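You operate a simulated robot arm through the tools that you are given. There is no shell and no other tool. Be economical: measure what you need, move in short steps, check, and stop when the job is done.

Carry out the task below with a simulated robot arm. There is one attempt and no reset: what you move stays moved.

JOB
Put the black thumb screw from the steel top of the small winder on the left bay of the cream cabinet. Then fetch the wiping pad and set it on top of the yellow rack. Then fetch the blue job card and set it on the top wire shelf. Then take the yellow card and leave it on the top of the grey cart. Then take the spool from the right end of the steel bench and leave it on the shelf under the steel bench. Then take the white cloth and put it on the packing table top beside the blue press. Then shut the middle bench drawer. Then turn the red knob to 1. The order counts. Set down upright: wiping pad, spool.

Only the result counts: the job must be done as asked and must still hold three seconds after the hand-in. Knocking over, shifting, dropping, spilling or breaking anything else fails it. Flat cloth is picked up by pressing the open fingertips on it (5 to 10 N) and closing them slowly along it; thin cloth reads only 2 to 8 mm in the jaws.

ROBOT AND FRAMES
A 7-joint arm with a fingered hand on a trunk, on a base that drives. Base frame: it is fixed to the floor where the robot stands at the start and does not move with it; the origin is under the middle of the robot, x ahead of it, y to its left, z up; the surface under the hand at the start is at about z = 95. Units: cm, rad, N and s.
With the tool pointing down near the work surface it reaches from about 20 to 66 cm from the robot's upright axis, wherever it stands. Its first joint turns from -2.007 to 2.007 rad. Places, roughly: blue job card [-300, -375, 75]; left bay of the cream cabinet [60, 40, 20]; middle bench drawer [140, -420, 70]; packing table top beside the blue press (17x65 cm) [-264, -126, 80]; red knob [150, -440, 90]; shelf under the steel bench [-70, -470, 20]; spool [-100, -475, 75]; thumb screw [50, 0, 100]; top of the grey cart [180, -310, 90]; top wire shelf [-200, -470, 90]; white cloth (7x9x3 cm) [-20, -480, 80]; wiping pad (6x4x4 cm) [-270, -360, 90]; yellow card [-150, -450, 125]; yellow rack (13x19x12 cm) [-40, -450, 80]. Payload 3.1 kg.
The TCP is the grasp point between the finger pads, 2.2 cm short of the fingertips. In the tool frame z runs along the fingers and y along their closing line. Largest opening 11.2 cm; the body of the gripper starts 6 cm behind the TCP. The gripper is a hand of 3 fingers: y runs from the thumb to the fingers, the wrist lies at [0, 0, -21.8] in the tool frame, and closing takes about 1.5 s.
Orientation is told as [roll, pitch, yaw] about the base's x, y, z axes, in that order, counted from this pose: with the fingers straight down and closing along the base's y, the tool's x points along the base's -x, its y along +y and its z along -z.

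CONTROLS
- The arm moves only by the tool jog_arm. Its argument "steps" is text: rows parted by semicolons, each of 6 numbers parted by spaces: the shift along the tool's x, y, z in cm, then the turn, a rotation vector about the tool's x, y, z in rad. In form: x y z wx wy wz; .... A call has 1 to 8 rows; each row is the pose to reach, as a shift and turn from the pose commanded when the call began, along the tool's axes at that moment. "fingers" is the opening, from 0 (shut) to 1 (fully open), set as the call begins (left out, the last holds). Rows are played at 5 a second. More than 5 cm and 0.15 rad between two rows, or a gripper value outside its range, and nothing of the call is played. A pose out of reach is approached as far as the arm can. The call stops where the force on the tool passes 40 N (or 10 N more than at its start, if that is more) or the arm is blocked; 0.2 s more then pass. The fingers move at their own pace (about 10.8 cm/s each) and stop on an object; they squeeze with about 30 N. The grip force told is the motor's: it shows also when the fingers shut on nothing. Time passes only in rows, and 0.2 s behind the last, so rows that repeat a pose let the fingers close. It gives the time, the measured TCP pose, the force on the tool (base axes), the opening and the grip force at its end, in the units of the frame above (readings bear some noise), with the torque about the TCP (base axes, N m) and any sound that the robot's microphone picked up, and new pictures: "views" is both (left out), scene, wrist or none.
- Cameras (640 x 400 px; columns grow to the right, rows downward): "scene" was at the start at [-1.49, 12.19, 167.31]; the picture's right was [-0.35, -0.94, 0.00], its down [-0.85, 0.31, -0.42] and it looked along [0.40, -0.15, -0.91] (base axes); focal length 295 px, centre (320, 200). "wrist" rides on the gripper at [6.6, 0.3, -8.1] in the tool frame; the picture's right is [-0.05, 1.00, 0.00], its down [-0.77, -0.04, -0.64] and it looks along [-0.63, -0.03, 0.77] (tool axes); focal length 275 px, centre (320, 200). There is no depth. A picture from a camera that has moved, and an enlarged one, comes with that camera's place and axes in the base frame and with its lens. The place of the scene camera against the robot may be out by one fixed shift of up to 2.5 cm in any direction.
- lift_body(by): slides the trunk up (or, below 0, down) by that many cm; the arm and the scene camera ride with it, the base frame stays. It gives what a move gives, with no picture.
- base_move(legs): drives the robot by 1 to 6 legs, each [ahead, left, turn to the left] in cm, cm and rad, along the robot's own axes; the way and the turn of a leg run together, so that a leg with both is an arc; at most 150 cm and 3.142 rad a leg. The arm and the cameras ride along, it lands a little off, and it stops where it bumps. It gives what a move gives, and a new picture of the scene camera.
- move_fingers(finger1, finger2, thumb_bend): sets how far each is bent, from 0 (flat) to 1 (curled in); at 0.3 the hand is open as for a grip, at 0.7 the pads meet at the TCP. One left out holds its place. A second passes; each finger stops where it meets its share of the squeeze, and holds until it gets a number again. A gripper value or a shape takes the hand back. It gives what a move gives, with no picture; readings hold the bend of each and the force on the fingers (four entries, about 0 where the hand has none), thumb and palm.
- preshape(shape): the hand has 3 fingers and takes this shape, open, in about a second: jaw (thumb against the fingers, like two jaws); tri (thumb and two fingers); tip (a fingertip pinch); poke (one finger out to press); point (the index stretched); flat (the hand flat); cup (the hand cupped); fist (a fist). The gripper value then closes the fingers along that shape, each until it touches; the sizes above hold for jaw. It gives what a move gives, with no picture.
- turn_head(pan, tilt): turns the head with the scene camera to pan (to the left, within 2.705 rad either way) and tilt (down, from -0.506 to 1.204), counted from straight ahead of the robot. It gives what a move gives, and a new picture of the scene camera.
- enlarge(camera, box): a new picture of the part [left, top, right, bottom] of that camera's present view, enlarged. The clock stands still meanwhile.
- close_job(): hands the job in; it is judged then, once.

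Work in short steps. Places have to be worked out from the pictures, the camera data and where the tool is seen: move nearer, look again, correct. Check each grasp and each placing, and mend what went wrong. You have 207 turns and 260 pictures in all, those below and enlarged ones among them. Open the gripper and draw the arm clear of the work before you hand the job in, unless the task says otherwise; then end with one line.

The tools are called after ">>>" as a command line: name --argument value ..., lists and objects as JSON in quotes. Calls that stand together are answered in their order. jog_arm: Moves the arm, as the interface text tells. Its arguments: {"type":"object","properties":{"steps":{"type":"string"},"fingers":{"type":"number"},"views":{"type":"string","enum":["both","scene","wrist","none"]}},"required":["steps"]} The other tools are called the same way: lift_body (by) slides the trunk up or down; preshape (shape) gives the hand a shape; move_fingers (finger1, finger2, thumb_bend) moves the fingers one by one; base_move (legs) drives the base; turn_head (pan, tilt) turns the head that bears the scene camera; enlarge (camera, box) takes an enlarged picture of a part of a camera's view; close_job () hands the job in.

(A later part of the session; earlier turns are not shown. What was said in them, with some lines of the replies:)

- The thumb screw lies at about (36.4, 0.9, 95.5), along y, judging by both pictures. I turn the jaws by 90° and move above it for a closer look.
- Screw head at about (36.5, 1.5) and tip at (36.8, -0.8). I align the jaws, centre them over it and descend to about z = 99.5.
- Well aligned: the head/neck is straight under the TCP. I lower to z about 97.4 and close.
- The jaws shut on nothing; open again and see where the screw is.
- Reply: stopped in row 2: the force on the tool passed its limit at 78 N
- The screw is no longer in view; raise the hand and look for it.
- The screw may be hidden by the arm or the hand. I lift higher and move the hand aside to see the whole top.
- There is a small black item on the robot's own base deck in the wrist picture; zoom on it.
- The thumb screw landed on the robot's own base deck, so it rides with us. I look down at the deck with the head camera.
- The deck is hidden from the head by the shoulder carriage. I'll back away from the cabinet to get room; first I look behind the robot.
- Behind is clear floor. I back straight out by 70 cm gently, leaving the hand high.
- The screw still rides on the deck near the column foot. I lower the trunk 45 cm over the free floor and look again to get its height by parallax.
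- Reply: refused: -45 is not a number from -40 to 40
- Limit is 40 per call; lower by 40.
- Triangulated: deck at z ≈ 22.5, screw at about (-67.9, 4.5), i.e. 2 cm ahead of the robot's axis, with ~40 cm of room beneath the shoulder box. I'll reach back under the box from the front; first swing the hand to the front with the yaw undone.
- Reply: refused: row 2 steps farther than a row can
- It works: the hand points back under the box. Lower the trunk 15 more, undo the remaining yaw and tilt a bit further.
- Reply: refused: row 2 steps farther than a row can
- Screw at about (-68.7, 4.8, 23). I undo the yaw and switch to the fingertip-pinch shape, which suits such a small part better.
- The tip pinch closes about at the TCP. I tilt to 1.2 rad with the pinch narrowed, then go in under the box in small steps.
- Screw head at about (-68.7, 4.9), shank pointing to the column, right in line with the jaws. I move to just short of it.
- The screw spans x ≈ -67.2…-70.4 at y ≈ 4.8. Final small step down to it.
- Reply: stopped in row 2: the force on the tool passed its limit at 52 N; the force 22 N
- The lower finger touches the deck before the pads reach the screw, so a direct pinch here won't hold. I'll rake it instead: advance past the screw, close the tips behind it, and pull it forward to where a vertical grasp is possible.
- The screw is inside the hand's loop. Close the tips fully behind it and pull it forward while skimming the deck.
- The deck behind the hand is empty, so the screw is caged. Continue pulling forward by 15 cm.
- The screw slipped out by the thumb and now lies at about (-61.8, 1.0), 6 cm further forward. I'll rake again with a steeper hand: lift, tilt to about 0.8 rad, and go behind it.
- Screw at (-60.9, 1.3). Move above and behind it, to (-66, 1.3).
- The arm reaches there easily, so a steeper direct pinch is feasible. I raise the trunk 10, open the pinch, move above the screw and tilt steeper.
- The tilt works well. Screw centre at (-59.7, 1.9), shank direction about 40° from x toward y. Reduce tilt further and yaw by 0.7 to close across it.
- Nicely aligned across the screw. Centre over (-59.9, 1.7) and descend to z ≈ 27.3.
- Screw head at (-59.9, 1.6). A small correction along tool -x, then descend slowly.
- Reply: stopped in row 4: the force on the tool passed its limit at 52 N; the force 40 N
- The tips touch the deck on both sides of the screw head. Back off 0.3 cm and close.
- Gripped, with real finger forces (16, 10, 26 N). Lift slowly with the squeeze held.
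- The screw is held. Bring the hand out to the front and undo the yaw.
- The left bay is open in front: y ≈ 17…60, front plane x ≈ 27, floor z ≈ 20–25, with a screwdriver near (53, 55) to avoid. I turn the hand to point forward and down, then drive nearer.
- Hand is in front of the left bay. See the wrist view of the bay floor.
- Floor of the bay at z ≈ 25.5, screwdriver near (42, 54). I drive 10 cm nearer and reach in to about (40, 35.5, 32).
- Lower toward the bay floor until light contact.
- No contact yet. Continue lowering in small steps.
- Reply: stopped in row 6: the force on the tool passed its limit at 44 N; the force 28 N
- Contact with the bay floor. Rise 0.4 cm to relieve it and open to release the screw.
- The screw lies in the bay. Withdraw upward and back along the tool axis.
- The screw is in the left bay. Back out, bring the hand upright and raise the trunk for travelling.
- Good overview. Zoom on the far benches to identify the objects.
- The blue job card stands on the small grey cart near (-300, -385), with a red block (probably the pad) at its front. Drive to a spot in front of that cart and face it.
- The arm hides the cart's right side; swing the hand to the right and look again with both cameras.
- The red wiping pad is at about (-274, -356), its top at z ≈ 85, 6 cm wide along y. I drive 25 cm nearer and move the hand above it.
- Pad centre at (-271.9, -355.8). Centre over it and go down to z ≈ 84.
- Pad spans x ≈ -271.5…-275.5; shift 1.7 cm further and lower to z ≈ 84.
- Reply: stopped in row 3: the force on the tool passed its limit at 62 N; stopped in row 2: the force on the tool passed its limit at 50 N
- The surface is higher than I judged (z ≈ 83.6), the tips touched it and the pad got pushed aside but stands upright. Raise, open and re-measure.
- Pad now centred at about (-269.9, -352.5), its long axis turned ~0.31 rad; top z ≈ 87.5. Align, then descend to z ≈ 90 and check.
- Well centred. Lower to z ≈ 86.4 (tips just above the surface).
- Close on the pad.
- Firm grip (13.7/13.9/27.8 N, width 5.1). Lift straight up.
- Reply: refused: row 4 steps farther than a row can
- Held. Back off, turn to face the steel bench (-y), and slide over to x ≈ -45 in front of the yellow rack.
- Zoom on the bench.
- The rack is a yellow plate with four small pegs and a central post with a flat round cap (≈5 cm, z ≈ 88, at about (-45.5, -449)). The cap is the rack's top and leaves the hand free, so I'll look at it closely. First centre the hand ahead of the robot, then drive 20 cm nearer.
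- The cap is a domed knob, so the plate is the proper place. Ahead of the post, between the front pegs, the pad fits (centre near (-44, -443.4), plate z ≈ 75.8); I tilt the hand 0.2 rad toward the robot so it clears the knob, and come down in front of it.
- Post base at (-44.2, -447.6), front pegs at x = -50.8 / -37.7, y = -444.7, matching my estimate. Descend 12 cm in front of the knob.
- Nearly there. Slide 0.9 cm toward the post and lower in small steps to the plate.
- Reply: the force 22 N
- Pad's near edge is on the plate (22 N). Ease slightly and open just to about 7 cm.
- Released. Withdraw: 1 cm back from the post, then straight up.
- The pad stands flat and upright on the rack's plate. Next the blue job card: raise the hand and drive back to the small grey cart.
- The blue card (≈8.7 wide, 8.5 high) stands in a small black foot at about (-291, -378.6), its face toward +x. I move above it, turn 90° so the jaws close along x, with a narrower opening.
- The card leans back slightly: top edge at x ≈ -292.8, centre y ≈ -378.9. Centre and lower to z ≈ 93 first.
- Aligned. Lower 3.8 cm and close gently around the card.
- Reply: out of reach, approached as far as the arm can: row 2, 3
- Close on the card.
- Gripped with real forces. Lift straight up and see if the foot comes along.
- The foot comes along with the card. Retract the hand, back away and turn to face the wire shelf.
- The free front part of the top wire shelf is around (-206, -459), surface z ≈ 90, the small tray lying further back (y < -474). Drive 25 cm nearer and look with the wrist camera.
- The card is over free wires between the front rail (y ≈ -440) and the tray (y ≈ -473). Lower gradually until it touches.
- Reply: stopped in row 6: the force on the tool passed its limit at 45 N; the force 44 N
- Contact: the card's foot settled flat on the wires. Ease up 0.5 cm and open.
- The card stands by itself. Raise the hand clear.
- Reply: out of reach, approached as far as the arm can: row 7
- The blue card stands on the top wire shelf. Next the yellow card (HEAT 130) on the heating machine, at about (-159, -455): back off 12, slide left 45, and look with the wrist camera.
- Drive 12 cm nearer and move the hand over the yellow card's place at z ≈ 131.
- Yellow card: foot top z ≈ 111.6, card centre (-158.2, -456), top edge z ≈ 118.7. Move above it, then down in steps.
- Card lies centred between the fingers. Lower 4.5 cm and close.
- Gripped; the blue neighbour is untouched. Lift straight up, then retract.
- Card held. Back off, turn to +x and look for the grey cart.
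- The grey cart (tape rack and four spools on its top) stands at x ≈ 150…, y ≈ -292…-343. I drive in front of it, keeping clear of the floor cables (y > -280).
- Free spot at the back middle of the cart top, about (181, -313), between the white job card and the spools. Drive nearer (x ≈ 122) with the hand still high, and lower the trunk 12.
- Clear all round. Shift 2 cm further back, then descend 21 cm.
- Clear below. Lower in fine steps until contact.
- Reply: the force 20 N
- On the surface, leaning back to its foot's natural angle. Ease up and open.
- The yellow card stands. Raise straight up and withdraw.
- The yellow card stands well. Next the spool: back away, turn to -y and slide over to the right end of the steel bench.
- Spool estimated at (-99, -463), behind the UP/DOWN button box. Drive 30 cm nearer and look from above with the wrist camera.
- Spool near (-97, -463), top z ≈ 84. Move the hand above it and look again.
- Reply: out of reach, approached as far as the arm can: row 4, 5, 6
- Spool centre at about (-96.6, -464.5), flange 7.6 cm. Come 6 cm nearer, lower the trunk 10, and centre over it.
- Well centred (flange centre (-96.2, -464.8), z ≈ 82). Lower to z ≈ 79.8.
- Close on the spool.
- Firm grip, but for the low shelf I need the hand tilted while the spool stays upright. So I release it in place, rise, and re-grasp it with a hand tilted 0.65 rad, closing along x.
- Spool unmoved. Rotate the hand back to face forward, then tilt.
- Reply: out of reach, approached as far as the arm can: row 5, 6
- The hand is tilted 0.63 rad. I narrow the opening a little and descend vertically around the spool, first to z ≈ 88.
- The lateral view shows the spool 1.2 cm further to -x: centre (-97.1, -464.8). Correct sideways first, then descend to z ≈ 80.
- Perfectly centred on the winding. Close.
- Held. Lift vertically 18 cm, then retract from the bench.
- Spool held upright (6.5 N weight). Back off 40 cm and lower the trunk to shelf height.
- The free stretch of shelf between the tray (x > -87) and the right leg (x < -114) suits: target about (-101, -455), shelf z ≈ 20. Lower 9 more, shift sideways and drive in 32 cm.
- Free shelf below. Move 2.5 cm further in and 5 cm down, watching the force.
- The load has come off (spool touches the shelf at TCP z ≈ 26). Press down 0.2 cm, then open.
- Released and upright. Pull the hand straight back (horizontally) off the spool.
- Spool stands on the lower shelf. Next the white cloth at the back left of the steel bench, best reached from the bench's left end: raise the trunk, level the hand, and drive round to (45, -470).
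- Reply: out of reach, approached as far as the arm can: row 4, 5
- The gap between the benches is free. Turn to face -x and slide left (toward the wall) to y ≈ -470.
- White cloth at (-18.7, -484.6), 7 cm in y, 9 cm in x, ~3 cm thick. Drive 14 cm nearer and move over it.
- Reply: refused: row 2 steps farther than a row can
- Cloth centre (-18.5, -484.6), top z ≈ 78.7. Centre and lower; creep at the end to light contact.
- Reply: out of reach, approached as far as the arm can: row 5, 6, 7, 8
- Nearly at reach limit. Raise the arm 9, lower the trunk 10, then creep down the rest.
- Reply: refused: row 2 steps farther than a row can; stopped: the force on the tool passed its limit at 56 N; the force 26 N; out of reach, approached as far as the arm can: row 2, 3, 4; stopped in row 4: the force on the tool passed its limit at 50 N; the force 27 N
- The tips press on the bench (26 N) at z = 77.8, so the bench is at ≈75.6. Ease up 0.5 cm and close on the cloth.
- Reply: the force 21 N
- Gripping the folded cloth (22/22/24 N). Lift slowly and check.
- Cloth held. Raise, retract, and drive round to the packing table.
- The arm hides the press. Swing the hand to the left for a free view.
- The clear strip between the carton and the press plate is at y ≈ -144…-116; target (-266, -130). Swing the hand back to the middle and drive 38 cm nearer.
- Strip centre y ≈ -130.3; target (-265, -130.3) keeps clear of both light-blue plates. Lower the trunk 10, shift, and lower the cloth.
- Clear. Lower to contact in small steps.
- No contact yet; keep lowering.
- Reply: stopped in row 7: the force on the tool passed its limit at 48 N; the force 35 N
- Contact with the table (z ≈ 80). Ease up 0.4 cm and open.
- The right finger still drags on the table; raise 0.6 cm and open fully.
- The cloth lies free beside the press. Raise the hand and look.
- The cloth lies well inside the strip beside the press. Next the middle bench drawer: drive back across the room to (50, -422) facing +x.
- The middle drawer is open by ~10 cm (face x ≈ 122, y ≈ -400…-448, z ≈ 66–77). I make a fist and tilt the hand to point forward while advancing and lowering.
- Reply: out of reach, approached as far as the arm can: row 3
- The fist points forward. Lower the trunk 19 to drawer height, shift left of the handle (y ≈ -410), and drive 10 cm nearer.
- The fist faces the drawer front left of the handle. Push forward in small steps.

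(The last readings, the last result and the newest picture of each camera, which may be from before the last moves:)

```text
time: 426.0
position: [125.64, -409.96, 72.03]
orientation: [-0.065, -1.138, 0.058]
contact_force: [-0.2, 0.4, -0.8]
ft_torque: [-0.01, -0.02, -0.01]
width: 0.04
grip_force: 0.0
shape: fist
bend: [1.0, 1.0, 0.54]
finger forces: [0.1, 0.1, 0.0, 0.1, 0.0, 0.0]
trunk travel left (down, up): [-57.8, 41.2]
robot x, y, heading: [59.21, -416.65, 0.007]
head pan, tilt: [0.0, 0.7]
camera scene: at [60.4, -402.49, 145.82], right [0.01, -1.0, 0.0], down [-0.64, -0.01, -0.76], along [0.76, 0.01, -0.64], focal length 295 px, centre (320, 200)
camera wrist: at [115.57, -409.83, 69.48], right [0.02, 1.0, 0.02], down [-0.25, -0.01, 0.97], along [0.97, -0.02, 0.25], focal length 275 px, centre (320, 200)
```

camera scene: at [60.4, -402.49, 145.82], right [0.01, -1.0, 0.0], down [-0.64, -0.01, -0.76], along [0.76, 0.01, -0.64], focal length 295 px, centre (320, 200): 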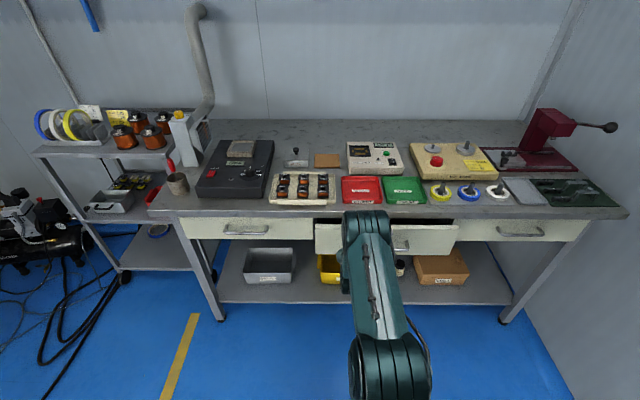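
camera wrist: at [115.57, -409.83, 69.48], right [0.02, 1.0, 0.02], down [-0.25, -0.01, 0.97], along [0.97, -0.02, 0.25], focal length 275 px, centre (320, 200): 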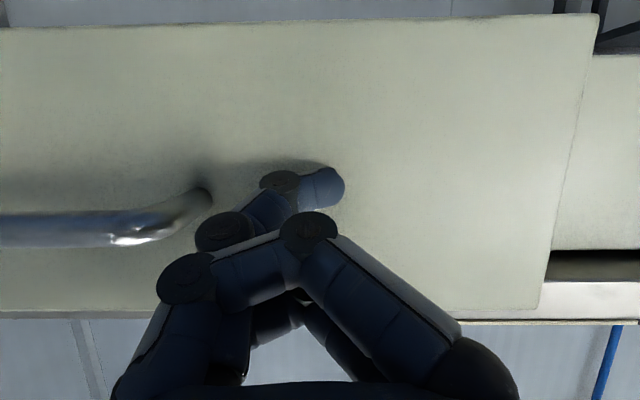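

The drawer slides in easily. Continue until it stops.

>>> jog_arm --steps "-0.6 0 1.4 0 0 0;-1.2 0 2.7 0 0 0;-1.7 0 3.6 0 0 0;-2.1 0 4.5 0 0 0;-2.5 0 5.4 0 0 0;-2.9 0 6.4 0 0 0;-3.3 0 7.3 0 0 0;-3.8 0 8.2 0 0 0" --views "both"

```text
time: 427.8
position: [133.34, -410.38, 71.56]
orientation: [-0.06, -1.121, 0.043]
contact_force: [-17.3, -2.9, 3.3]
ft_torque: [0.02, -0.03, 0.03]
width: 0.02
grip_force: 0.0
shape: fist
bend: [1.0, 1.0, 0.87]
finger forces: [0.1, 0.0, 0.0, 0.1, 17.6, 0.1]
trunk travel left (down, up): [-57.8, 41.2]
robot x, y, heading: [58.97, -416.84, 0.008]
head pan, tilt: [0.0, 0.7]
stopped in row 8: the force on the tool passed its limit at 53 N (the readings are from after the stop); the commanded pose is now the measured one
camera scene: at [59.93, -402.52, 145.84], right [0.01, -1.0, 0.0], down [-0.64, 0.0, -0.77], along [0.77, 0.01, -0.64], focal length 295 px, centre (320, 200)
camera wrist: at [123.31, -410.24, 69.13], right [0.03, 1.0, 0.02], down [-0.24, -0.01, 0.97], along [0.97, -0.03, 0.24], focal length 275 px, centre (320, 200)
```

scene: 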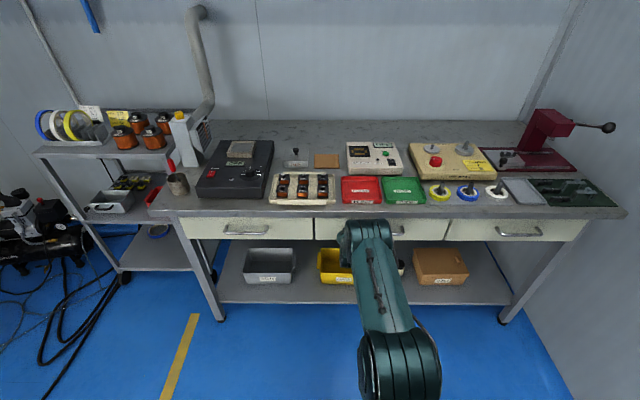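
wrist: 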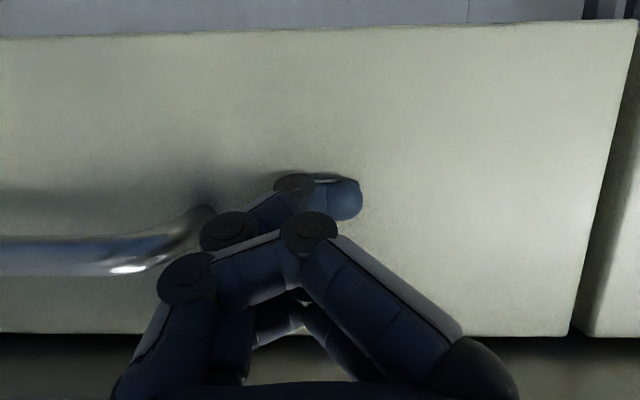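

The drawer hit its stop and looks flush. Withdraw and check.

>>> jog_arm --steps "0.9 0 -2 0 0 0;2.1 0 -4.5 0 0 0;4.2 0 -9 0 0 0;6.2 0 -13.5 0 0 0;6.2 0 -13.5 0 0 0" --views "wrist"

>>> enlarge --camera "scene" --box '[160, 180, 640, 300]'

```text
time: 429.0
position: [118.65, -410.55, 71.8]
orientation: [-0.06, -1.121, 0.045]
contact_force: [0.9, 0.2, -0.4]
ft_torque: [0.02, 0.01, -0.01]
width: 0.0
grip_force: 0.1
shape: fist
bend: [1.0, 1.0, 0.54]
finger forces: [0.1, 0.0, 0.1, 0.0, 0.0, 0.0]
trunk travel left (down, up): [-57.8, 41.2]
robot x, y, heading: [59.02, -416.97, 0.009]
head pan, tilt: [0.0, 0.7]
camera wrist: at [108.54, -410.21, 69.37], right [0.03, 1.0, 0.02], down [-0.24, -0.01, 0.97], along [0.97, -0.03, 0.24], focal length 275 px, centre (320, 200)
```

wrist: 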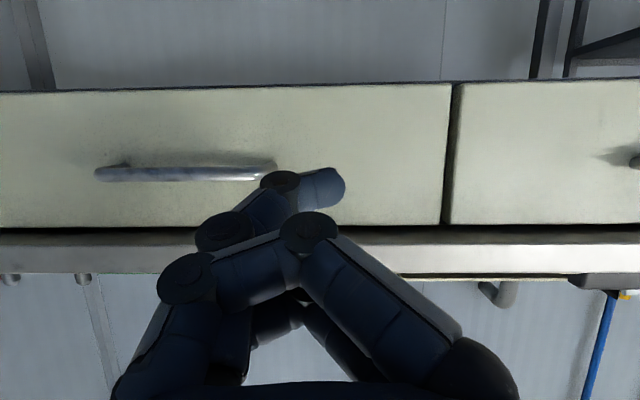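

```text
1.33 times, centred on (400, 240) of scene
camera zoom: at [60.31, -402.51, 145.82], right [0.01, -1.0, 0.0], down [-0.64, 0.0, -0.76], along [0.76, 0.01, -0.64], focal length 393 px, centre (213, 147)
```

zoom: 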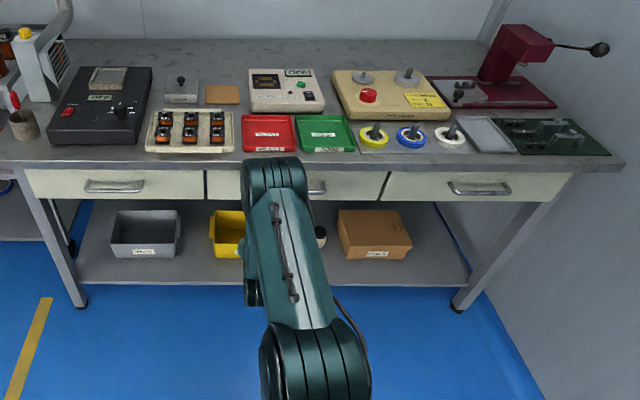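

The drawer is shut, flush with its neighbours. Now the red knob near (151, -443, 88): zoom on it.

>>> enlarge --camera "scene" --box '[390, 130, 510, 210]'

>>> base_move --legs '[[-12, -22, 0]]'

>>> lift_body --by 40

>>> jog_arm --steps "0 0 0 0 0.14 0;0 0 0 0 0.28 0;0 0 0 0 0.42 0;0 0 0 0 0.56 0;0 0 0 0 0.7 0;0 0 0 0 0.84 0;0 0 0 0 0.98 0;0 0 0 0 1.12 0" --views "both"

```text
5.00 times, centred on (450, 170) of scene
camera zoom: at [60.31, -402.51, 145.82], right [0.01, -1.0, 0.0], down [-0.64, 0.0, -0.76], along [0.76, 0.01, -0.64], focal length 1474 px, centre (-330, 350)
```

zoom: 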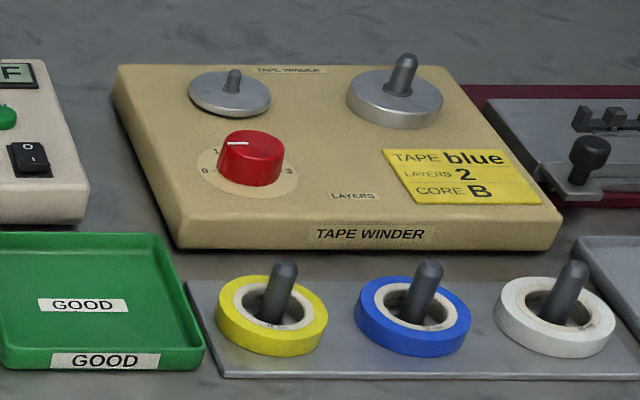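

```text
time: 430.8
position: [106.73, -432.63, 71.73]
orientation: [-0.059, -1.122, 0.045]
contact_force: [0.0, -0.2, 0.0]
ft_torque: [-0.01, 0.0, 0.03]
width: 0.0
grip_force: 0.1
shape: fist
bend: [1.0, 1.0, 0.54]
finger forces: [0.1, 0.0, 0.0, 0.0, 0.0, 0.0]
trunk travel left (down, up): [-57.8, 41.2]
robot x, y, heading: [47.23, -438.82, 0.007]
head pan, tilt: [0.0, 0.7]
camera scene: at [48.3, -424.66, 145.83], right [0.01, -1.0, 0.0], down [-0.64, 0.0, -0.77], along [0.77, 0.01, -0.64], focal length 295 px, centre (320, 200)
```

scene: 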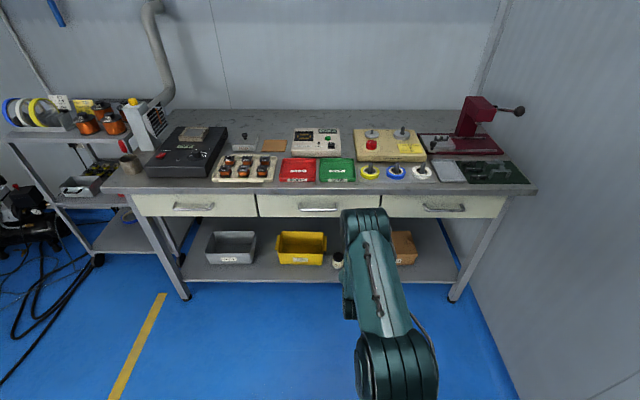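

```text
time: 434.6
position: [106.73, -432.49, 111.75]
orientation: [-0.059, -1.123, 0.046]
contact_force: [-0.5, -0.2, 0.0]
ft_torque: [0.0, -0.01, 0.0]
width: 0.03
grip_force: 0.1
shape: fist
bend: [1.0, 1.0, 0.54]
finger forces: [0.0, 0.0, 0.1, 0.0, 0.0, 0.1]
trunk travel left (down, up): [-97.8, 1.2]
robot x, y, heading: [46.87, -439.08, 0.005]
head pan, tilt: [0.0, 0.7]
```

```text
time: 436.4
position: [106.76, -432.75, 111.83]
orientation: [-0.027, 0.0, -0.011]
contact_force: [0.5, -0.3, -0.3]
ft_torque: [-0.01, 0.01, 0.0]
width: 0.0
grip_force: 0.1
shape: fist
bend: [1.0, 1.0, 0.54]
finger forces: [0.0, 0.0, 0.1, 0.0, 0.1, 0.0]
out of reach, approached as far as the arm can: row 6, 7
trunk travel left (down, up): [-97.8, 1.2]
robot x, y, heading: [46.77, -438.87, 0.008]
head pan, tilt: [0.0, 0.7]
camera scene: at [48.59, -424.7, 185.83], right [0.01, -1.0, 0.0], down [-0.65, 0.0, -0.76], along [0.76, 0.01, -0.65], focal length 295 px, centre (320, 200)
camera wrist: at [100.26, -432.22, 119.81], right [0.06, 1.0, -0.03], down [0.77, -0.03, 0.64], along [0.64, -0.06, -0.77], focal length 275 px, centre (320, 200)
```

scene: 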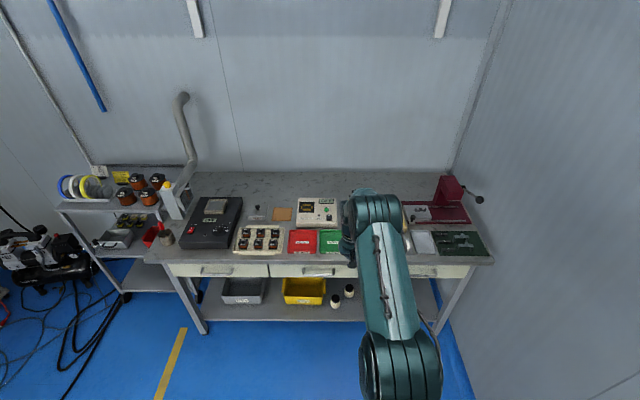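
wrist: 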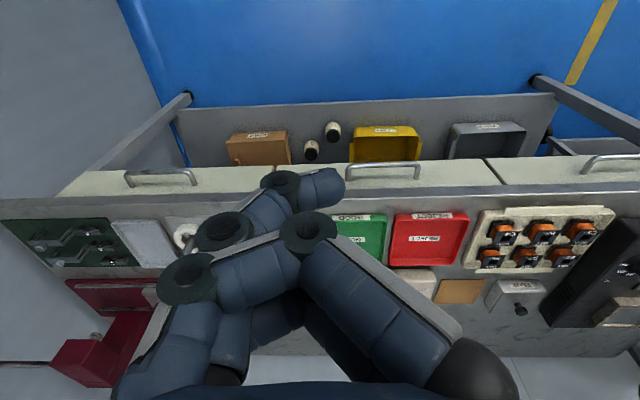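

The knob's scale has 0 on the left, 1 upper left, … 3 right, pointer now near 0. Open the hand, drive nearer, and view the knob from above.

>>> preshape --shape "jaw"

>>> base_move --legs '[[44, 0, 0]]'

>>> jog_arm --steps "2 -3 0 0 0 0;4 -6.5 0 0 0 0;6 -10 0 0 0 0;6 -10 0 0 0 0" --views "wrist"

```text
time: 437.4
position: [106.7, -432.53, 111.87]
orientation: [-0.027, -0.005, -0.008]
contact_force: [0.3, -0.5, 0.4]
ft_torque: [-0.02, 0.01, 0.02]
width: 4.81
grip_force: 0.1
shape: jaw
bend: [0.83, 0.83, 0.3]
finger forces: [0.1, 0.0, 0.1, 0.0, 0.1, 0.0]
trunk travel left (down, up): [-97.8, 1.2]
robot x, y, heading: [47.08, -439.0, 0.002]
head pan, tilt: [0.0, 0.7]
```

```text
time: 440.0
position: [150.58, -432.49, 111.88]
orientation: [-0.026, -0.002, -0.011]
contact_force: [0.5, -0.8, -0.2]
ft_torque: [-0.02, 0.0, 0.02]
width: 4.82
grip_force: 0.0
shape: jaw
bend: [0.83, 0.83, 0.3]
finger forces: [0.1, 0.1, 0.1, 0.0, 0.0, 0.1]
trunk travel left (down, up): [-97.8, 1.2]
robot x, y, heading: [90.99, -438.79, 0.009]
head pan, tilt: [0.0, 0.7]
camera scene: at [92.15, -424.33, 185.82], right [0.0, -1.0, 0.0], down [-0.64, 0.0, -0.77], along [0.77, 0.0, -0.64], focal length 295 px, centre (320, 200)
```

scene: 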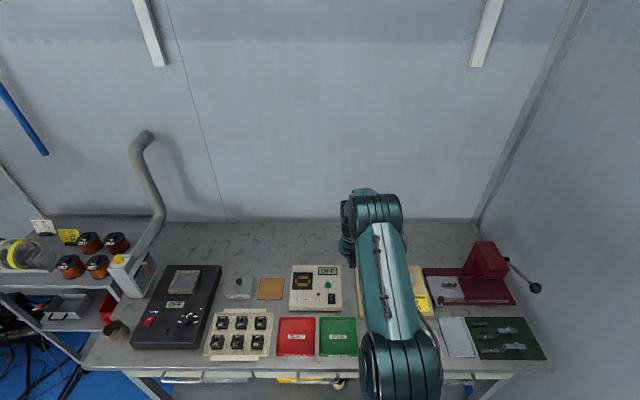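

```text
time: 441.0
position: [144.46, -442.35, 112.01]
orientation: [-0.027, -0.004, -0.01]
contact_force: [-0.2, 0.6, -0.1]
ft_torque: [0.04, 0.01, 0.0]
width: 4.8
grip_force: 0.0
shape: jaw
bend: [0.83, 0.83, 0.3]
finger forces: [0.1, 0.0, 0.0, 0.0, 0.0, 0.0]
trunk travel left (down, up): [-97.8, 1.2]
robot x, y, heading: [90.77, -438.44, 0.005]
head pan, tilt: [0.0, 0.7]
camera wrist: at [137.8, -441.81, 120.06], right [0.06, 1.0, -0.03], down [0.77, -0.03, 0.64], along [0.64, -0.06, -0.77], focal length 275 px, centre (320, 200)
```

wrist: 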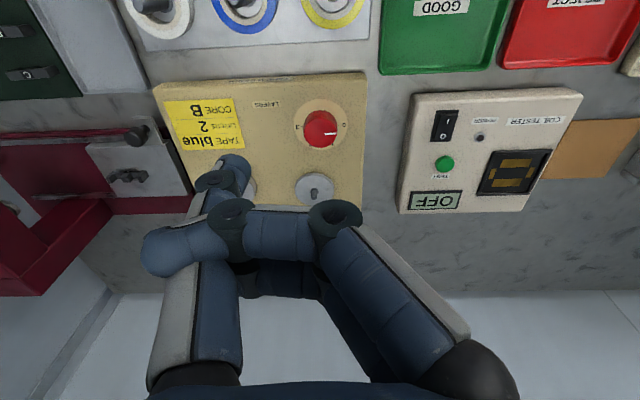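

>>> jog_arm --steps "0 0 0 0 0 0;0 0 0 0 0 0;0 0 0 0 0 0;0 0 0 0 0 0;0 0 0 0 0 0;0 0 0 0 0 0" --fingers 1 --views "none"

>>> enlarge --camera "wrist" --box '[270, 90, 370, 170]'

```text
time: 442.4
position: [144.44, -442.31, 112.08]
orientation: [-0.027, -0.002, -0.01]
contact_force: [-0.2, -0.4, -0.4]
ft_torque: [0.01, 0.04, 0.02]
width: 4.79
grip_force: 0.1
shape: jaw
bend: [0.83, 0.83, 0.3]
finger forces: [0.0, 0.0, 0.0, 0.0, 0.1, 0.1]
trunk travel left (down, up): [-97.8, 1.2]
robot x, y, heading: [90.99, -438.71, 0.005]
head pan, tilt: [0.0, 0.7]
```

```text
5.00 times, centred on (320, 130) of wrist
camera zoom: at [137.83, -441.87, 120.05], right [0.06, 1.0, -0.03], down [0.77, -0.03, 0.64], along [0.64, -0.06, -0.77], focal length 1376 px, centre (320, 550)
```

zoom: 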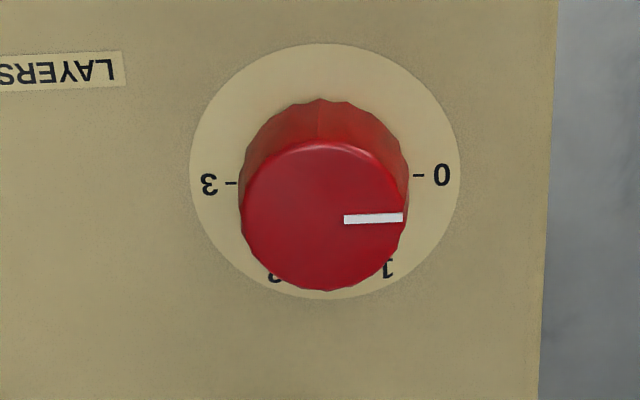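

0 is toward +y, 1 lies 60° clockwise (seen from above), toward +x. The fingers are still half curled, so I open them one by one.

>>> move_fingers --finger1 0.1 --finger2 0.1 --thumb_bend 0.1

>>> preshape --shape "jaw"

>>> jog_arm --steps "0 0 0 0 0 -0.14;0 0 0 0 0 -0.28;0 0 0 0 0 -0.42;0 0 0 0 0 -0.56;0 0 0 0 0 -0.70;0 0 0 0 0 -0.8" --fingers 0.65 --views "wrist"

```text
time: 443.4
position: [144.57, -442.33, 111.97]
orientation: [-0.027, -0.005, -0.011]
contact_force: [0.0, -0.2, 0.0]
ft_torque: [0.03, -0.01, 0.01]
width: 4.11
grip_force: 0.0
shape: fingers
bend: [0.76, 0.76, 0.18]
finger forces: [0.0, 0.0, 0.0, 0.1, 0.0, 0.1]
trunk travel left (down, up): [-97.8, 1.2]
robot x, y, heading: [91.25, -438.56, 0.004]
head pan, tilt: [0.0, 0.7]
```

```text
time: 444.3
position: [144.43, -442.26, 112.1]
orientation: [-0.027, -0.003, -0.009]
contact_force: [0.2, -0.5, -0.3]
ft_torque: [-0.02, 0.01, 0.0]
width: 11.17
grip_force: 0.1
shape: jaw
bend: [0.3, 0.3, 0.3]
finger forces: [0.1, 0.0, 0.0, 0.0, 0.0, 0.0]
trunk travel left (down, up): [-97.8, 1.2]
robot x, y, heading: [90.95, -438.79, 0.001]
head pan, tilt: [0.0, 0.7]
```

```text
time: 445.7
position: [144.41, -442.5, 112.03]
orientation: [-0.021, 0.017, 0.791]
contact_force: [0.0, -0.3, -0.4]
ft_torque: [0.01, 0.01, 0.03]
width: 7.31
grip_force: 0.0
shape: jaw
bend: [0.7, 0.7, 0.67]
finger forces: [0.0, 0.0, 0.1, 0.0, 0.1, 0.0]
trunk travel left (down, up): [-97.8, 1.2]
robot x, y, heading: [90.88, -438.79, 0.005]
head pan, tilt: [0.0, 0.7]
camera wrist: at [139.52, -446.79, 120.23], right [-0.68, 0.73, -0.02], down [0.57, 0.54, 0.62], along [0.47, 0.41, -0.78], focal length 275 px, centre (320, 200)
```

wrist: 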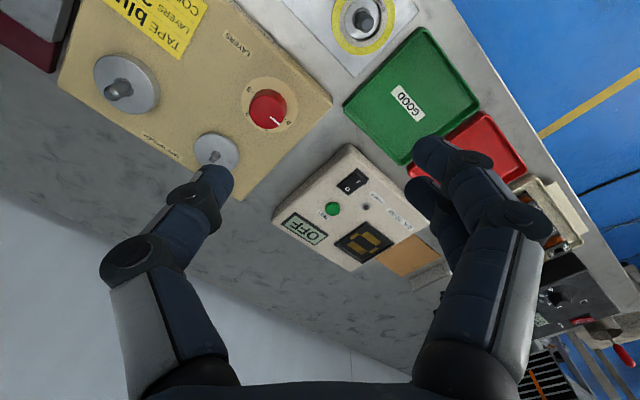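

Knob centre at about (152.8, -443.6). Move over it and lower to z ≈ 97.

>>> jog_arm --steps "-2 -2.7 3 0 0 0;-4 -5.4 6 0 0 0;-5.1 -6.75 9 0 0 0;-5.1 -6.75 12 0 0 0;-5.1 -6.75 15 0 0 0;-5.1 -6.75 15 0 0 0" --views "wrist"

```text
time: 447.1
position: [152.29, -443.69, 97.32]
orientation: [-0.019, 0.017, 0.789]
contact_force: [0.2, -0.2, 0.2]
ft_torque: [0.03, 0.0, 0.03]
width: 7.3
grip_force: 0.0
shape: jaw
bend: [0.7, 0.7, 0.67]
finger forces: [0.0, 0.0, 0.0, 0.0, 0.1, 0.0]
out of reach, approached as far as the arm can: row 5, 6
trunk travel left (down, up): [-97.8, 1.2]
robot x, y, heading: [90.75, -438.57, 0.006]
head pan, tilt: [0.0, 0.7]
camera wrist: at [147.41, -448.11, 105.54], right [-0.68, 0.74, -0.02], down [0.57, 0.54, 0.62], along [0.47, 0.41, -0.78], focal length 275 px, centre (320, 200)
```

wrist: 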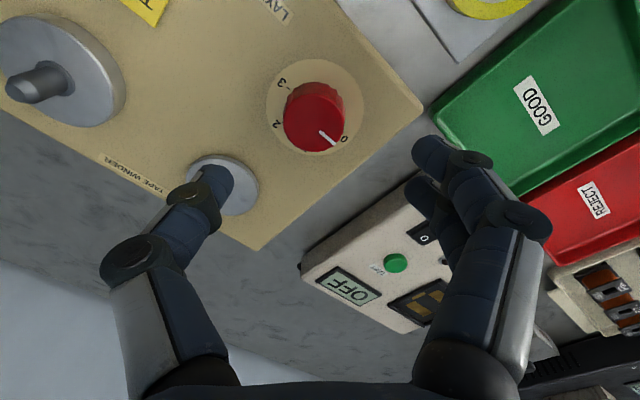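

Knob top z ≈ 88.6, centre (153.1, -443.7). I'm at the reach limit, so raise the arm 14 cm first (then lower the trunk).

>>> jog_arm --steps "0 0 -4 0 0 0;0 0 -8 0 0 0;0 0 -12 0 0 0;0 0 -14 0 0 0" --fingers 0.5 --views "none"

```text
time: 448.1
position: [152.16, -443.76, 111.41]
orientation: [-0.021, 0.016, 0.788]
contact_force: [-1.4, 0.2, 0.1]
ft_torque: [0.01, -0.01, 0.02]
width: 5.66
grip_force: 0.0
shape: jaw
bend: [0.72, 0.72, 0.7]
finger forces: [0.0, 0.0, 0.1, 0.1, 0.1, 0.0]
trunk travel left (down, up): [-97.8, 1.2]
robot x, y, heading: [90.7, -438.48, 0.004]
head pan, tilt: [0.0, 0.7]
```

Now lower the trunk 16 (hand to z ≈ 95.5).

>>> lift_body --by -16

>>> jog_arm --steps "-0.7 -0.7 0 0 0 0;-0.7 -0.7 1 0 0 0;-0.7 -0.7 1 0 0 0" --views "wrist"

```text
time: 449.9
position: [152.24, -443.69, 95.38]
orientation: [-0.021, 0.02, 0.789]
contact_force: [0.4, -0.5, -1.1]
ft_torque: [-0.01, -0.01, 0.01]
width: 5.65
grip_force: 0.1
shape: jaw
bend: [0.72, 0.72, 0.7]
finger forces: [0.1, 0.0, 0.1, 0.0, 0.0, 0.0]
trunk travel left (down, up): [-81.8, 17.2]
robot x, y, heading: [90.97, -438.61, 0.006]
head pan, tilt: [0.0, 0.7]
```

```text
time: 450.8
position: [153.22, -443.8, 94.3]
orientation: [-0.02, 0.019, 0.79]
contact_force: [0.5, 0.1, 0.6]
ft_torque: [-0.03, 0.01, 0.03]
width: 5.67
grip_force: 0.0
shape: jaw
bend: [0.72, 0.72, 0.7]
finger forces: [0.0, 0.0, 0.0, 0.1, 0.1, 0.0]
trunk travel left (down, up): [-81.8, 17.2]
robot x, y, heading: [91.14, -438.76, 0.0]
head pan, tilt: [0.0, 0.7]
camera wrist: at [148.4, -448.07, 102.55], right [-0.68, 0.74, -0.02], down [0.57, 0.54, 0.62], along [0.47, 0.41, -0.78], focal length 275 px, centre (320, 200)
```

wrist: 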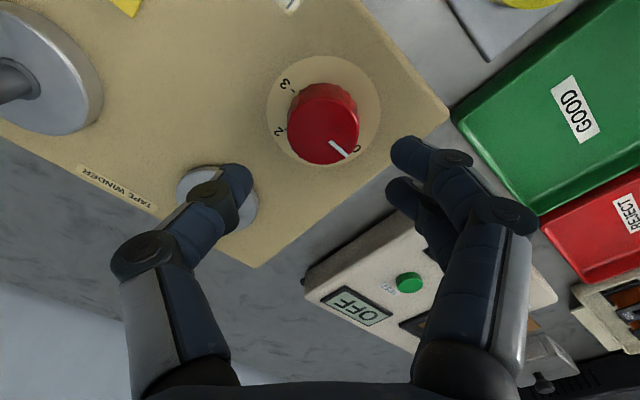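

Centred over the knob; the thumb clears the small disc. Lower to z ≈ 88.7.

>>> jog_arm --steps "0 0 2 0 0 0;0 0 3.5 0 0 0;0 0 4.6 0 0 0;0 0 5.4 0 0 0;0 0 5.4 0 0 0" --views "wrist"

```text
time: 451.9
position: [153.22, -443.74, 89.01]
orientation: [-0.02, 0.019, 0.791]
contact_force: [0.3, 0.0, 0.4]
ft_torque: [0.01, -0.03, 0.0]
width: 5.66
grip_force: 0.1
shape: jaw
bend: [0.72, 0.72, 0.7]
finger forces: [0.0, 0.1, 0.0, 0.0, 0.0, 0.0]
trunk travel left (down, up): [-81.8, 17.2]
robot x, y, heading: [90.82, -438.67, 0.0]
head pan, tilt: [0.0, 0.7]
camera wrist: at [148.4, -448.14, 97.16], right [-0.68, 0.74, -0.02], down [0.57, 0.54, 0.62], along [0.47, 0.41, -0.78], focal length 275 px, centre (320, 200)
```

wrist: 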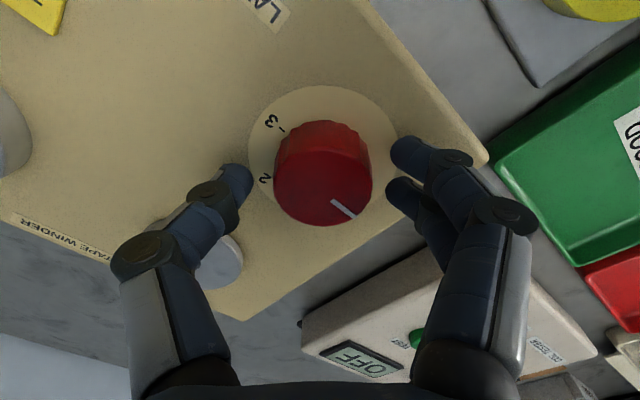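

Well placed. Close on the knob.

>>> jog_arm --steps "0 0 0 0 0 0;0 0 0 0 0 0;0 0 0 0 0 0;0 0 0 0 0 0;0 0 0 0 0 0" --fingers 0 --views "wrist"

```text
time: 453.1
position: [153.29, -443.85, 88.99]
orientation: [-0.02, 0.017, 0.788]
contact_force: [-2.3, -2.6, -1.1]
ft_torque: [0.01, -0.02, -0.03]
width: 3.19
grip_force: 30.2
shape: jaw
bend: [0.74, 0.74, 0.7]
finger forces: [13.1, 14.0, 0.1, 0.1, 27.0, 0.1]
trunk travel left (down, up): [-81.8, 17.2]
robot x, y, heading: [90.82, -438.71, 0.007]
head pan, tilt: [0.0, 0.7]
camera wrist: at [148.4, -448.18, 97.16], right [-0.68, 0.74, -0.02], down [0.57, 0.54, 0.62], along [0.47, 0.41, -0.78], focal length 275 px, centre (320, 200)
```

wrist: 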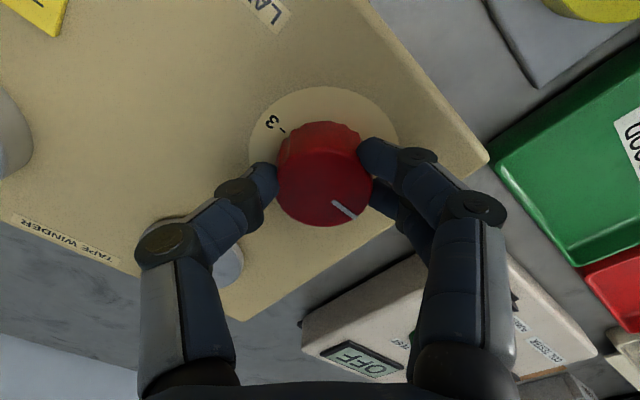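

Gripped on both sides. Turn clockwise (seen from above) by 60°.

>>> jog_arm --steps "0 0 0 0 0 0.131;0 0 0 0 0 0.262;0 0 0 0 0 0.393;0 0 0 0 0 0.524;0 0 0 0 0 0.655;0 0 0 0 0 0.785;0 0 0 0 0 0.916;0 0 0 0 0 1.047" --views "wrist"

>>> enlarge --camera "wrist" --box '[240, 70, 400, 240]'

```text
time: 454.9
position: [152.98, -443.62, 89.17]
orientation: [-0.026, -0.008, -0.259]
contact_force: [-14.3, 10.4, -7.2]
ft_torque: [0.24, 0.23, 0.06]
width: 3.15
grip_force: 30.4
shape: jaw
bend: [0.73, 0.73, 0.7]
finger forces: [19.2, 15.7, 0.1, 0.1, 26.6, 0.1]
trunk travel left (down, up): [-81.8, 17.2]
robot x, y, heading: [91.1, -438.66, 0.006]
head pan, tilt: [0.0, 0.7]
camera wrist: at [146.77, -441.41, 97.04], right [0.3, 0.95, -0.03], down [0.73, -0.21, 0.64], along [0.61, -0.21, -0.77], focal length 275 px, centre (320, 200)
```

wrist: 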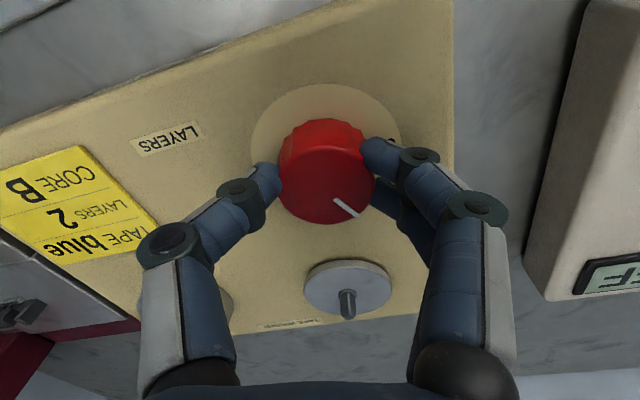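

```text
2.35 times, centred on (320, 155) of wrist
camera zoom: at [146.77, -441.41, 97.04], right [0.3, 0.95, -0.03], down [0.73, -0.21, 0.64], along [0.61, -0.21, -0.77], focal length 648 px, centre (320, 306)
```

zoom: 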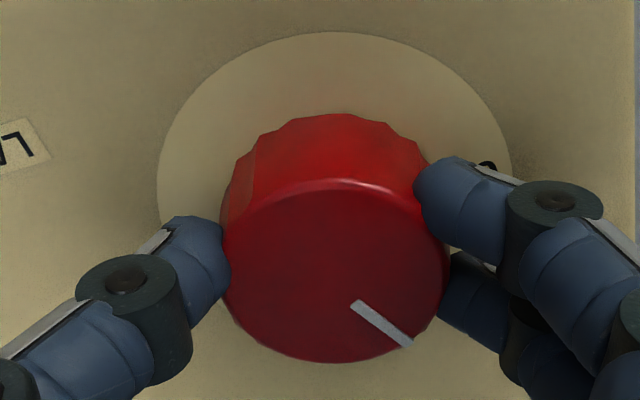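

The pointer now lies ~60° from 0, i.e. at 1. Open the hand and check.

>>> jog_arm --steps "0 0 0 0 0 0;0 0 0 0 0 0;0 0 0 0 0 0;0 0 0 0 0 0" --fingers 0.48 --views "none"

>>> jog_arm --steps "0 0 -3 0 0 0;0 0 -6 0 0 0;0 0 -10 0 0 0;0 0 -14 0 0 0;0 0 -14 0 0 0" --views "wrist"

>>> enlarge --camera "wrist" --box '[240, 40, 400, 180]'

```text
time: 455.9
position: [153.33, -443.93, 88.99]
orientation: [-0.024, -0.008, -0.258]
contact_force: [-1.1, -0.6, 0.7]
ft_torque: [-0.02, -0.02, 0.01]
width: 5.3
grip_force: 0.1
shape: jaw
bend: [0.73, 0.73, 0.7]
finger forces: [0.0, 0.0, 0.1, 0.0, 0.0, 0.1]
trunk travel left (down, up): [-81.8, 17.2]
robot x, y, heading: [91.01, -438.63, -0.001]
head pan, tilt: [0.0, 0.7]
```

```text
time: 457.1
position: [153.02, -443.29, 103.05]
orientation: [-0.026, -0.006, -0.259]
contact_force: [0.2, -0.6, -0.3]
ft_torque: [-0.01, 0.0, 0.0]
width: 5.3
grip_force: 0.2
shape: jaw
bend: [0.73, 0.73, 0.7]
finger forces: [0.0, 0.0, 0.1, 0.0, 0.1, 0.1]
trunk travel left (down, up): [-81.8, 17.2]
robot x, y, heading: [90.86, -438.91, 0.007]
head pan, tilt: [0.0, 0.7]
camera wrist: at [146.79, -441.25, 111.02], right [0.3, 0.95, -0.02], down [0.74, -0.22, 0.64], along [0.61, -0.21, -0.77], focal length 275 px, centre (320, 200)
```

wrist: 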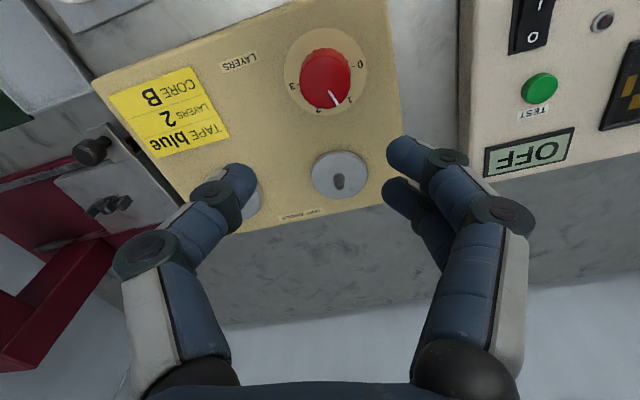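

```text
2.86 times, centred on (320, 110) of wrist
camera zoom: at [146.79, -441.25, 111.02], right [0.3, 0.95, -0.02], down [0.74, -0.22, 0.64], along [0.61, -0.21, -0.77], focal length 786 px, centre (320, 457)
```

zoom: 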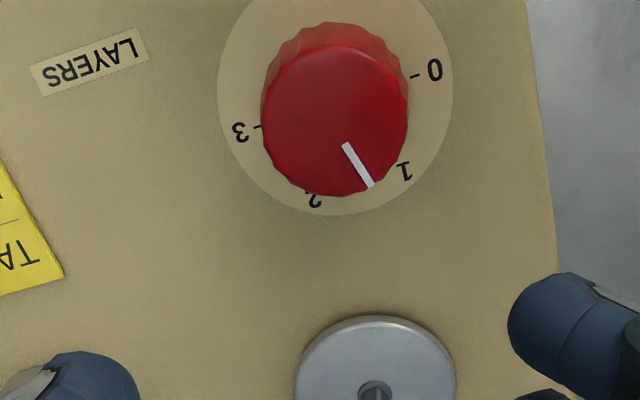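

Precise reading from the picture: 0 at 0°, label 1 at 60°, but the pointer slipped to about 74° on release (the grip was slightly off-axis). I go down again, better centred, and re-grip to turn it back.

>>> jog_arm --steps "0.4 0.24 4 0 0 0;0.4 0.24 8 0 0 0;0.4 0.24 11 0 0 0;0.4 0.24 13 0 0 0;0.4 0.24 13.9 0 0 0;0.4 0.24 13.9 0 0 0" --views "none"

>>> jog_arm --steps "0 0 0 0 0 0;0 0 0 0 0 0;0 0 0 0 0 0;0 0 0 0 0 0;0 0 0 0 0 0" --fingers 0 --views "none"

>>> enlarge --camera "wrist" --box '[240, 70, 400, 240]'

```text
time: 458.6
position: [152.88, -443.34, 89.05]
orientation: [-0.024, -0.009, -0.257]
contact_force: [-0.1, 0.9, 0.7]
ft_torque: [0.0, 0.02, 0.01]
width: 5.3
grip_force: 0.1
shape: jaw
bend: [0.73, 0.73, 0.7]
finger forces: [0.0, 0.1, 0.1, 0.0, 0.0, 0.1]
trunk travel left (down, up): [-81.8, 17.2]
robot x, y, heading: [90.92, -438.95, 0.008]
head pan, tilt: [0.0, 0.7]
```

```text
time: 459.8
position: [152.99, -443.37, 89.12]
orientation: [-0.025, -0.008, -0.259]
contact_force: [-4.9, 0.3, -3.3]
ft_torque: [0.04, 0.07, 0.04]
width: 3.21
grip_force: 30.0
shape: jaw
bend: [0.73, 0.74, 0.7]
finger forces: [12.6, 13.6, 0.0, 0.0, 26.8, 0.0]
trunk travel left (down, up): [-81.8, 17.2]
robot x, y, heading: [90.62, -438.47, 0.011]
head pan, tilt: [0.0, 0.7]
```

```text
2.35 times, centred on (320, 155) of wrist
camera zoom: at [146.6, -441.28, 97.08], right [0.3, 0.95, -0.02], down [0.74, -0.21, 0.64], along [0.61, -0.21, -0.77], focal length 648 px, centre (320, 306)
```

zoom: 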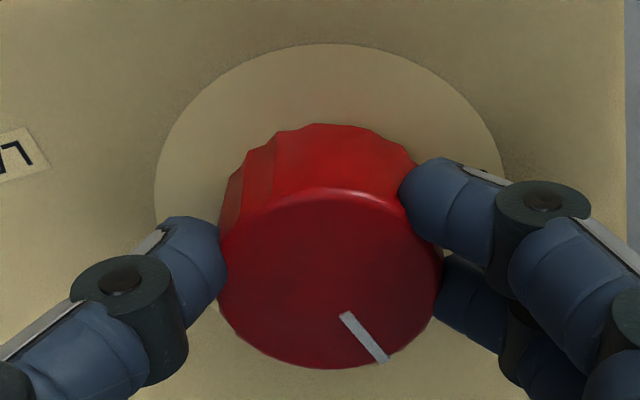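

Pointer reads 73.5° in the grip. Turn back counter-clockwise by 0.236 rad.

>>> jog_arm --steps "0.1 0 0 0 0 -0.08;0.1 0 0 0 0 -0.16;0.1 0 0 0 0 -0.236;0.1 0 0 0 0 -0.236" --views "none"

>>> enlarge --camera "wrist" --box '[240, 70, 400, 240]'

```text
time: 460.8
position: [152.81, -443.62, 89.01]
orientation: [-0.026, -0.004, -0.022]
contact_force: [-1.3, -1.4, -1.5]
ft_torque: [0.01, 0.03, -0.01]
width: 3.17
grip_force: 29.6
shape: jaw
bend: [0.74, 0.74, 0.7]
finger forces: [11.0, 13.9, 0.0, 0.1, 25.7, 0.0]
trunk travel left (down, up): [-81.8, 17.2]
robot x, y, heading: [91.09, -438.78, 0.002]
head pan, tilt: [0.0, 0.7]
```

```text
2.35 times, centred on (320, 155) of wrist
camera zoom: at [146.26, -442.94, 97.1], right [0.07, 1.0, -0.03], down [0.77, -0.04, 0.64], along [0.64, -0.06, -0.77], focal length 648 px, centre (320, 306)
```

zoom: 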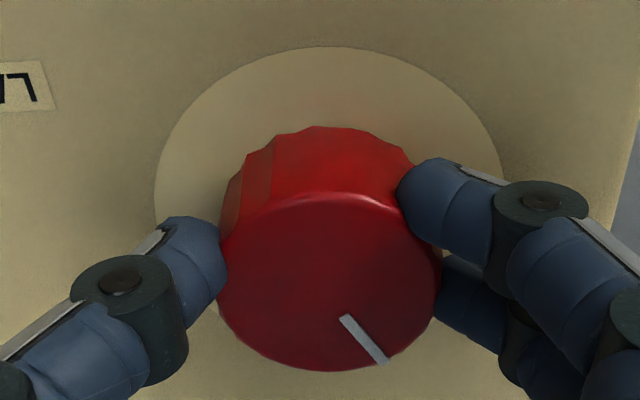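

Pointer at ≈ 58–60° with hardly any side force. Open gently and lift.

>>> jog_arm --steps "0 0 0 0 0 0;0 0 0 0 0 0;0 0 0 0 0 0" --fingers 0.42 --views "none"

>>> enlarge --camera "wrist" --box '[240, 70, 400, 240]'

>>> jog_arm --steps "0 0 -3 0 0 0;0 0 -6 0 0 0;0 0 -10 0 0 0;0 0 -14 0 0 0;0 0 -14 0 0 0" --views "none"

>>> enlarge --camera "wrist" --box '[240, 40, 400, 180]'

```text
time: 461.6
position: [152.95, -443.39, 88.99]
orientation: [-0.026, -0.004, -0.024]
contact_force: [0.4, 0.2, 0.2]
ft_torque: [-0.02, 0.01, 0.0]
width: 4.64
grip_force: 0.1
shape: jaw
bend: [0.73, 0.73, 0.7]
finger forces: [0.1, 0.1, 0.0, 0.0, 0.0, 0.0]
trunk travel left (down, up): [-81.8, 17.2]
robot x, y, heading: [91.25, -438.97, 0.01]
head pan, tilt: [0.0, 0.7]
```

```text
2.35 times, centred on (320, 155) of wrist
camera zoom: at [146.25, -442.89, 97.09], right [0.07, 1.0, -0.03], down [0.77, -0.04, 0.64], along [0.64, -0.06, -0.77], focal length 648 px, centre (320, 306)
```

zoom: 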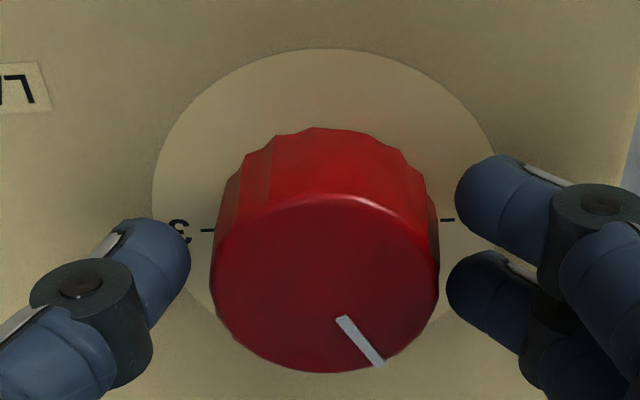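

```text
time: 462.8
position: [152.89, -443.1, 103.17]
orientation: [-0.026, -0.003, -0.022]
contact_force: [-0.7, -0.5, -0.4]
ft_torque: [0.0, 0.01, -0.04]
width: 4.66
grip_force: 0.0
shape: jaw
bend: [0.73, 0.73, 0.7]
finger forces: [0.0, 0.0, 0.0, 0.0, 0.0, 0.0]
trunk travel left (down, up): [-81.8, 17.2]
robot x, y, heading: [90.77, -438.6, 0.005]
head pan, tilt: [0.0, 0.7]
```

```text
2.86 times, centred on (320, 110) of wrist
camera zoom: at [146.28, -442.52, 111.16], right [0.07, 1.0, -0.03], down [0.77, -0.04, 0.64], along [0.64, -0.06, -0.77], focal length 786 px, centre (320, 457)
```

zoom: 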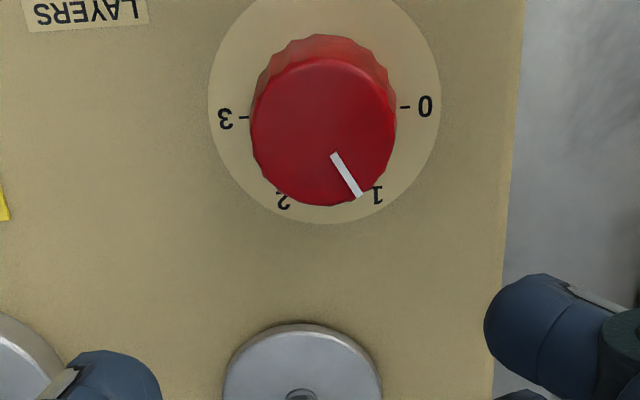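

The pointer now sits at ≈ 61°, on the "1" (60°). Withdraw the arm and the base from the bench, hand open.

>>> jog_arm --steps "2 0 -3 0 0 0;5 0 -5 0 0 0;9 0 -7 0 0 0;13 0 -8 0 0 0" --fingers 1 --views "none"

>>> base_move --legs '[[-45, 0, 0]]'

>>> enlarge --camera "scene" --box '[40, 80, 560, 320]'

```text
time: 463.8
position: [139.71, -442.59, 111.19]
orientation: [-0.026, -0.005, -0.022]
contact_force: [-0.9, -0.5, 0.3]
ft_torque: [0.01, -0.01, 0.01]
width: 11.2
grip_force: 0.1
shape: jaw
bend: [0.3, 0.3, 0.3]
finger forces: [0.0, 0.1, 0.1, 0.1, 0.1, 0.0]
trunk travel left (down, up): [-81.8, 17.2]
robot x, y, heading: [90.97, -438.66, 0.003]
head pan, tilt: [0.0, 0.7]
```

```text
time: 466.5
position: [94.3, -442.65, 111.12]
orientation: [-0.028, -0.003, -0.018]
contact_force: [0.4, 0.3, 0.2]
ft_torque: [-0.03, 0.08, -0.01]
width: 11.18
grip_force: 0.1
shape: jaw
bend: [0.3, 0.3, 0.3]
finger forces: [0.0, 0.0, 0.1, 0.0, 0.0, 0.1]
trunk travel left (down, up): [-81.8, 17.2]
robot x, y, heading: [45.36, -438.65, 0.006]
head pan, tilt: [0.0, 0.7]
camera scene: at [46.62, -424.61, 169.82], right [0.01, -1.0, 0.0], down [-0.64, 0.0, -0.77], along [0.76, 0.01, -0.64], focal length 295 px, centre (320, 200)
```

scene: 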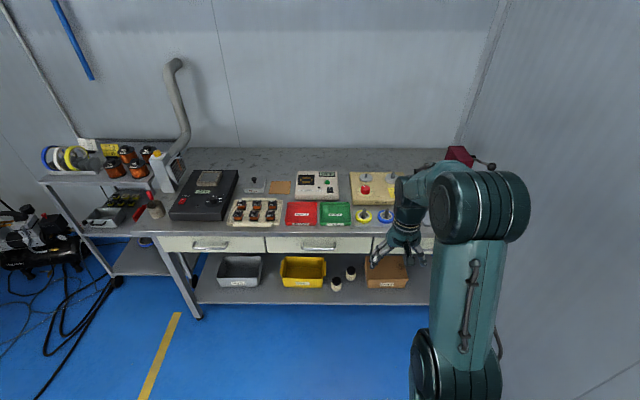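

```text
1.23 times, centred on (300, 200) of scene
camera zoom: at [46.62, -424.61, 169.82], right [0.01, -1.0, 0.0], down [-0.64, 0.0, -0.77], along [0.76, 0.01, -0.64], focal length 363 px, centre (345, 200)
```

zoom: 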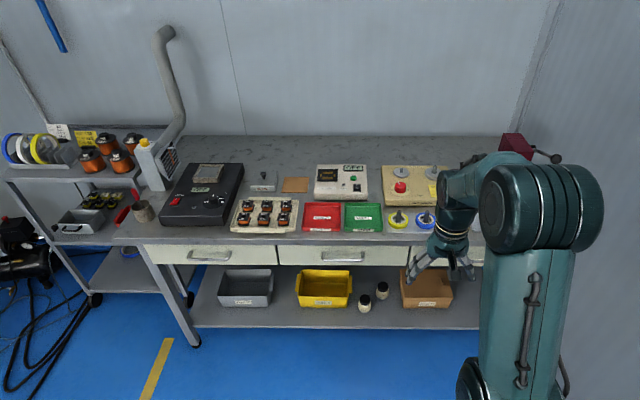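

All steps are done, the drawer is shut, the knob is at 1, and the hand is open and clear. I hand the job in.

>>> close_job

```text
The job is handed in.
```

All eight steps were carried out in the order asked and the job is handed in; I don't have the verdict. Three things to know: the thumb screw was dropped once onto the robot's own deck before it reached the left bay, the wiping pad was knocked aside before it was picked up, and the red knob reads about 2° off the 1 mark.
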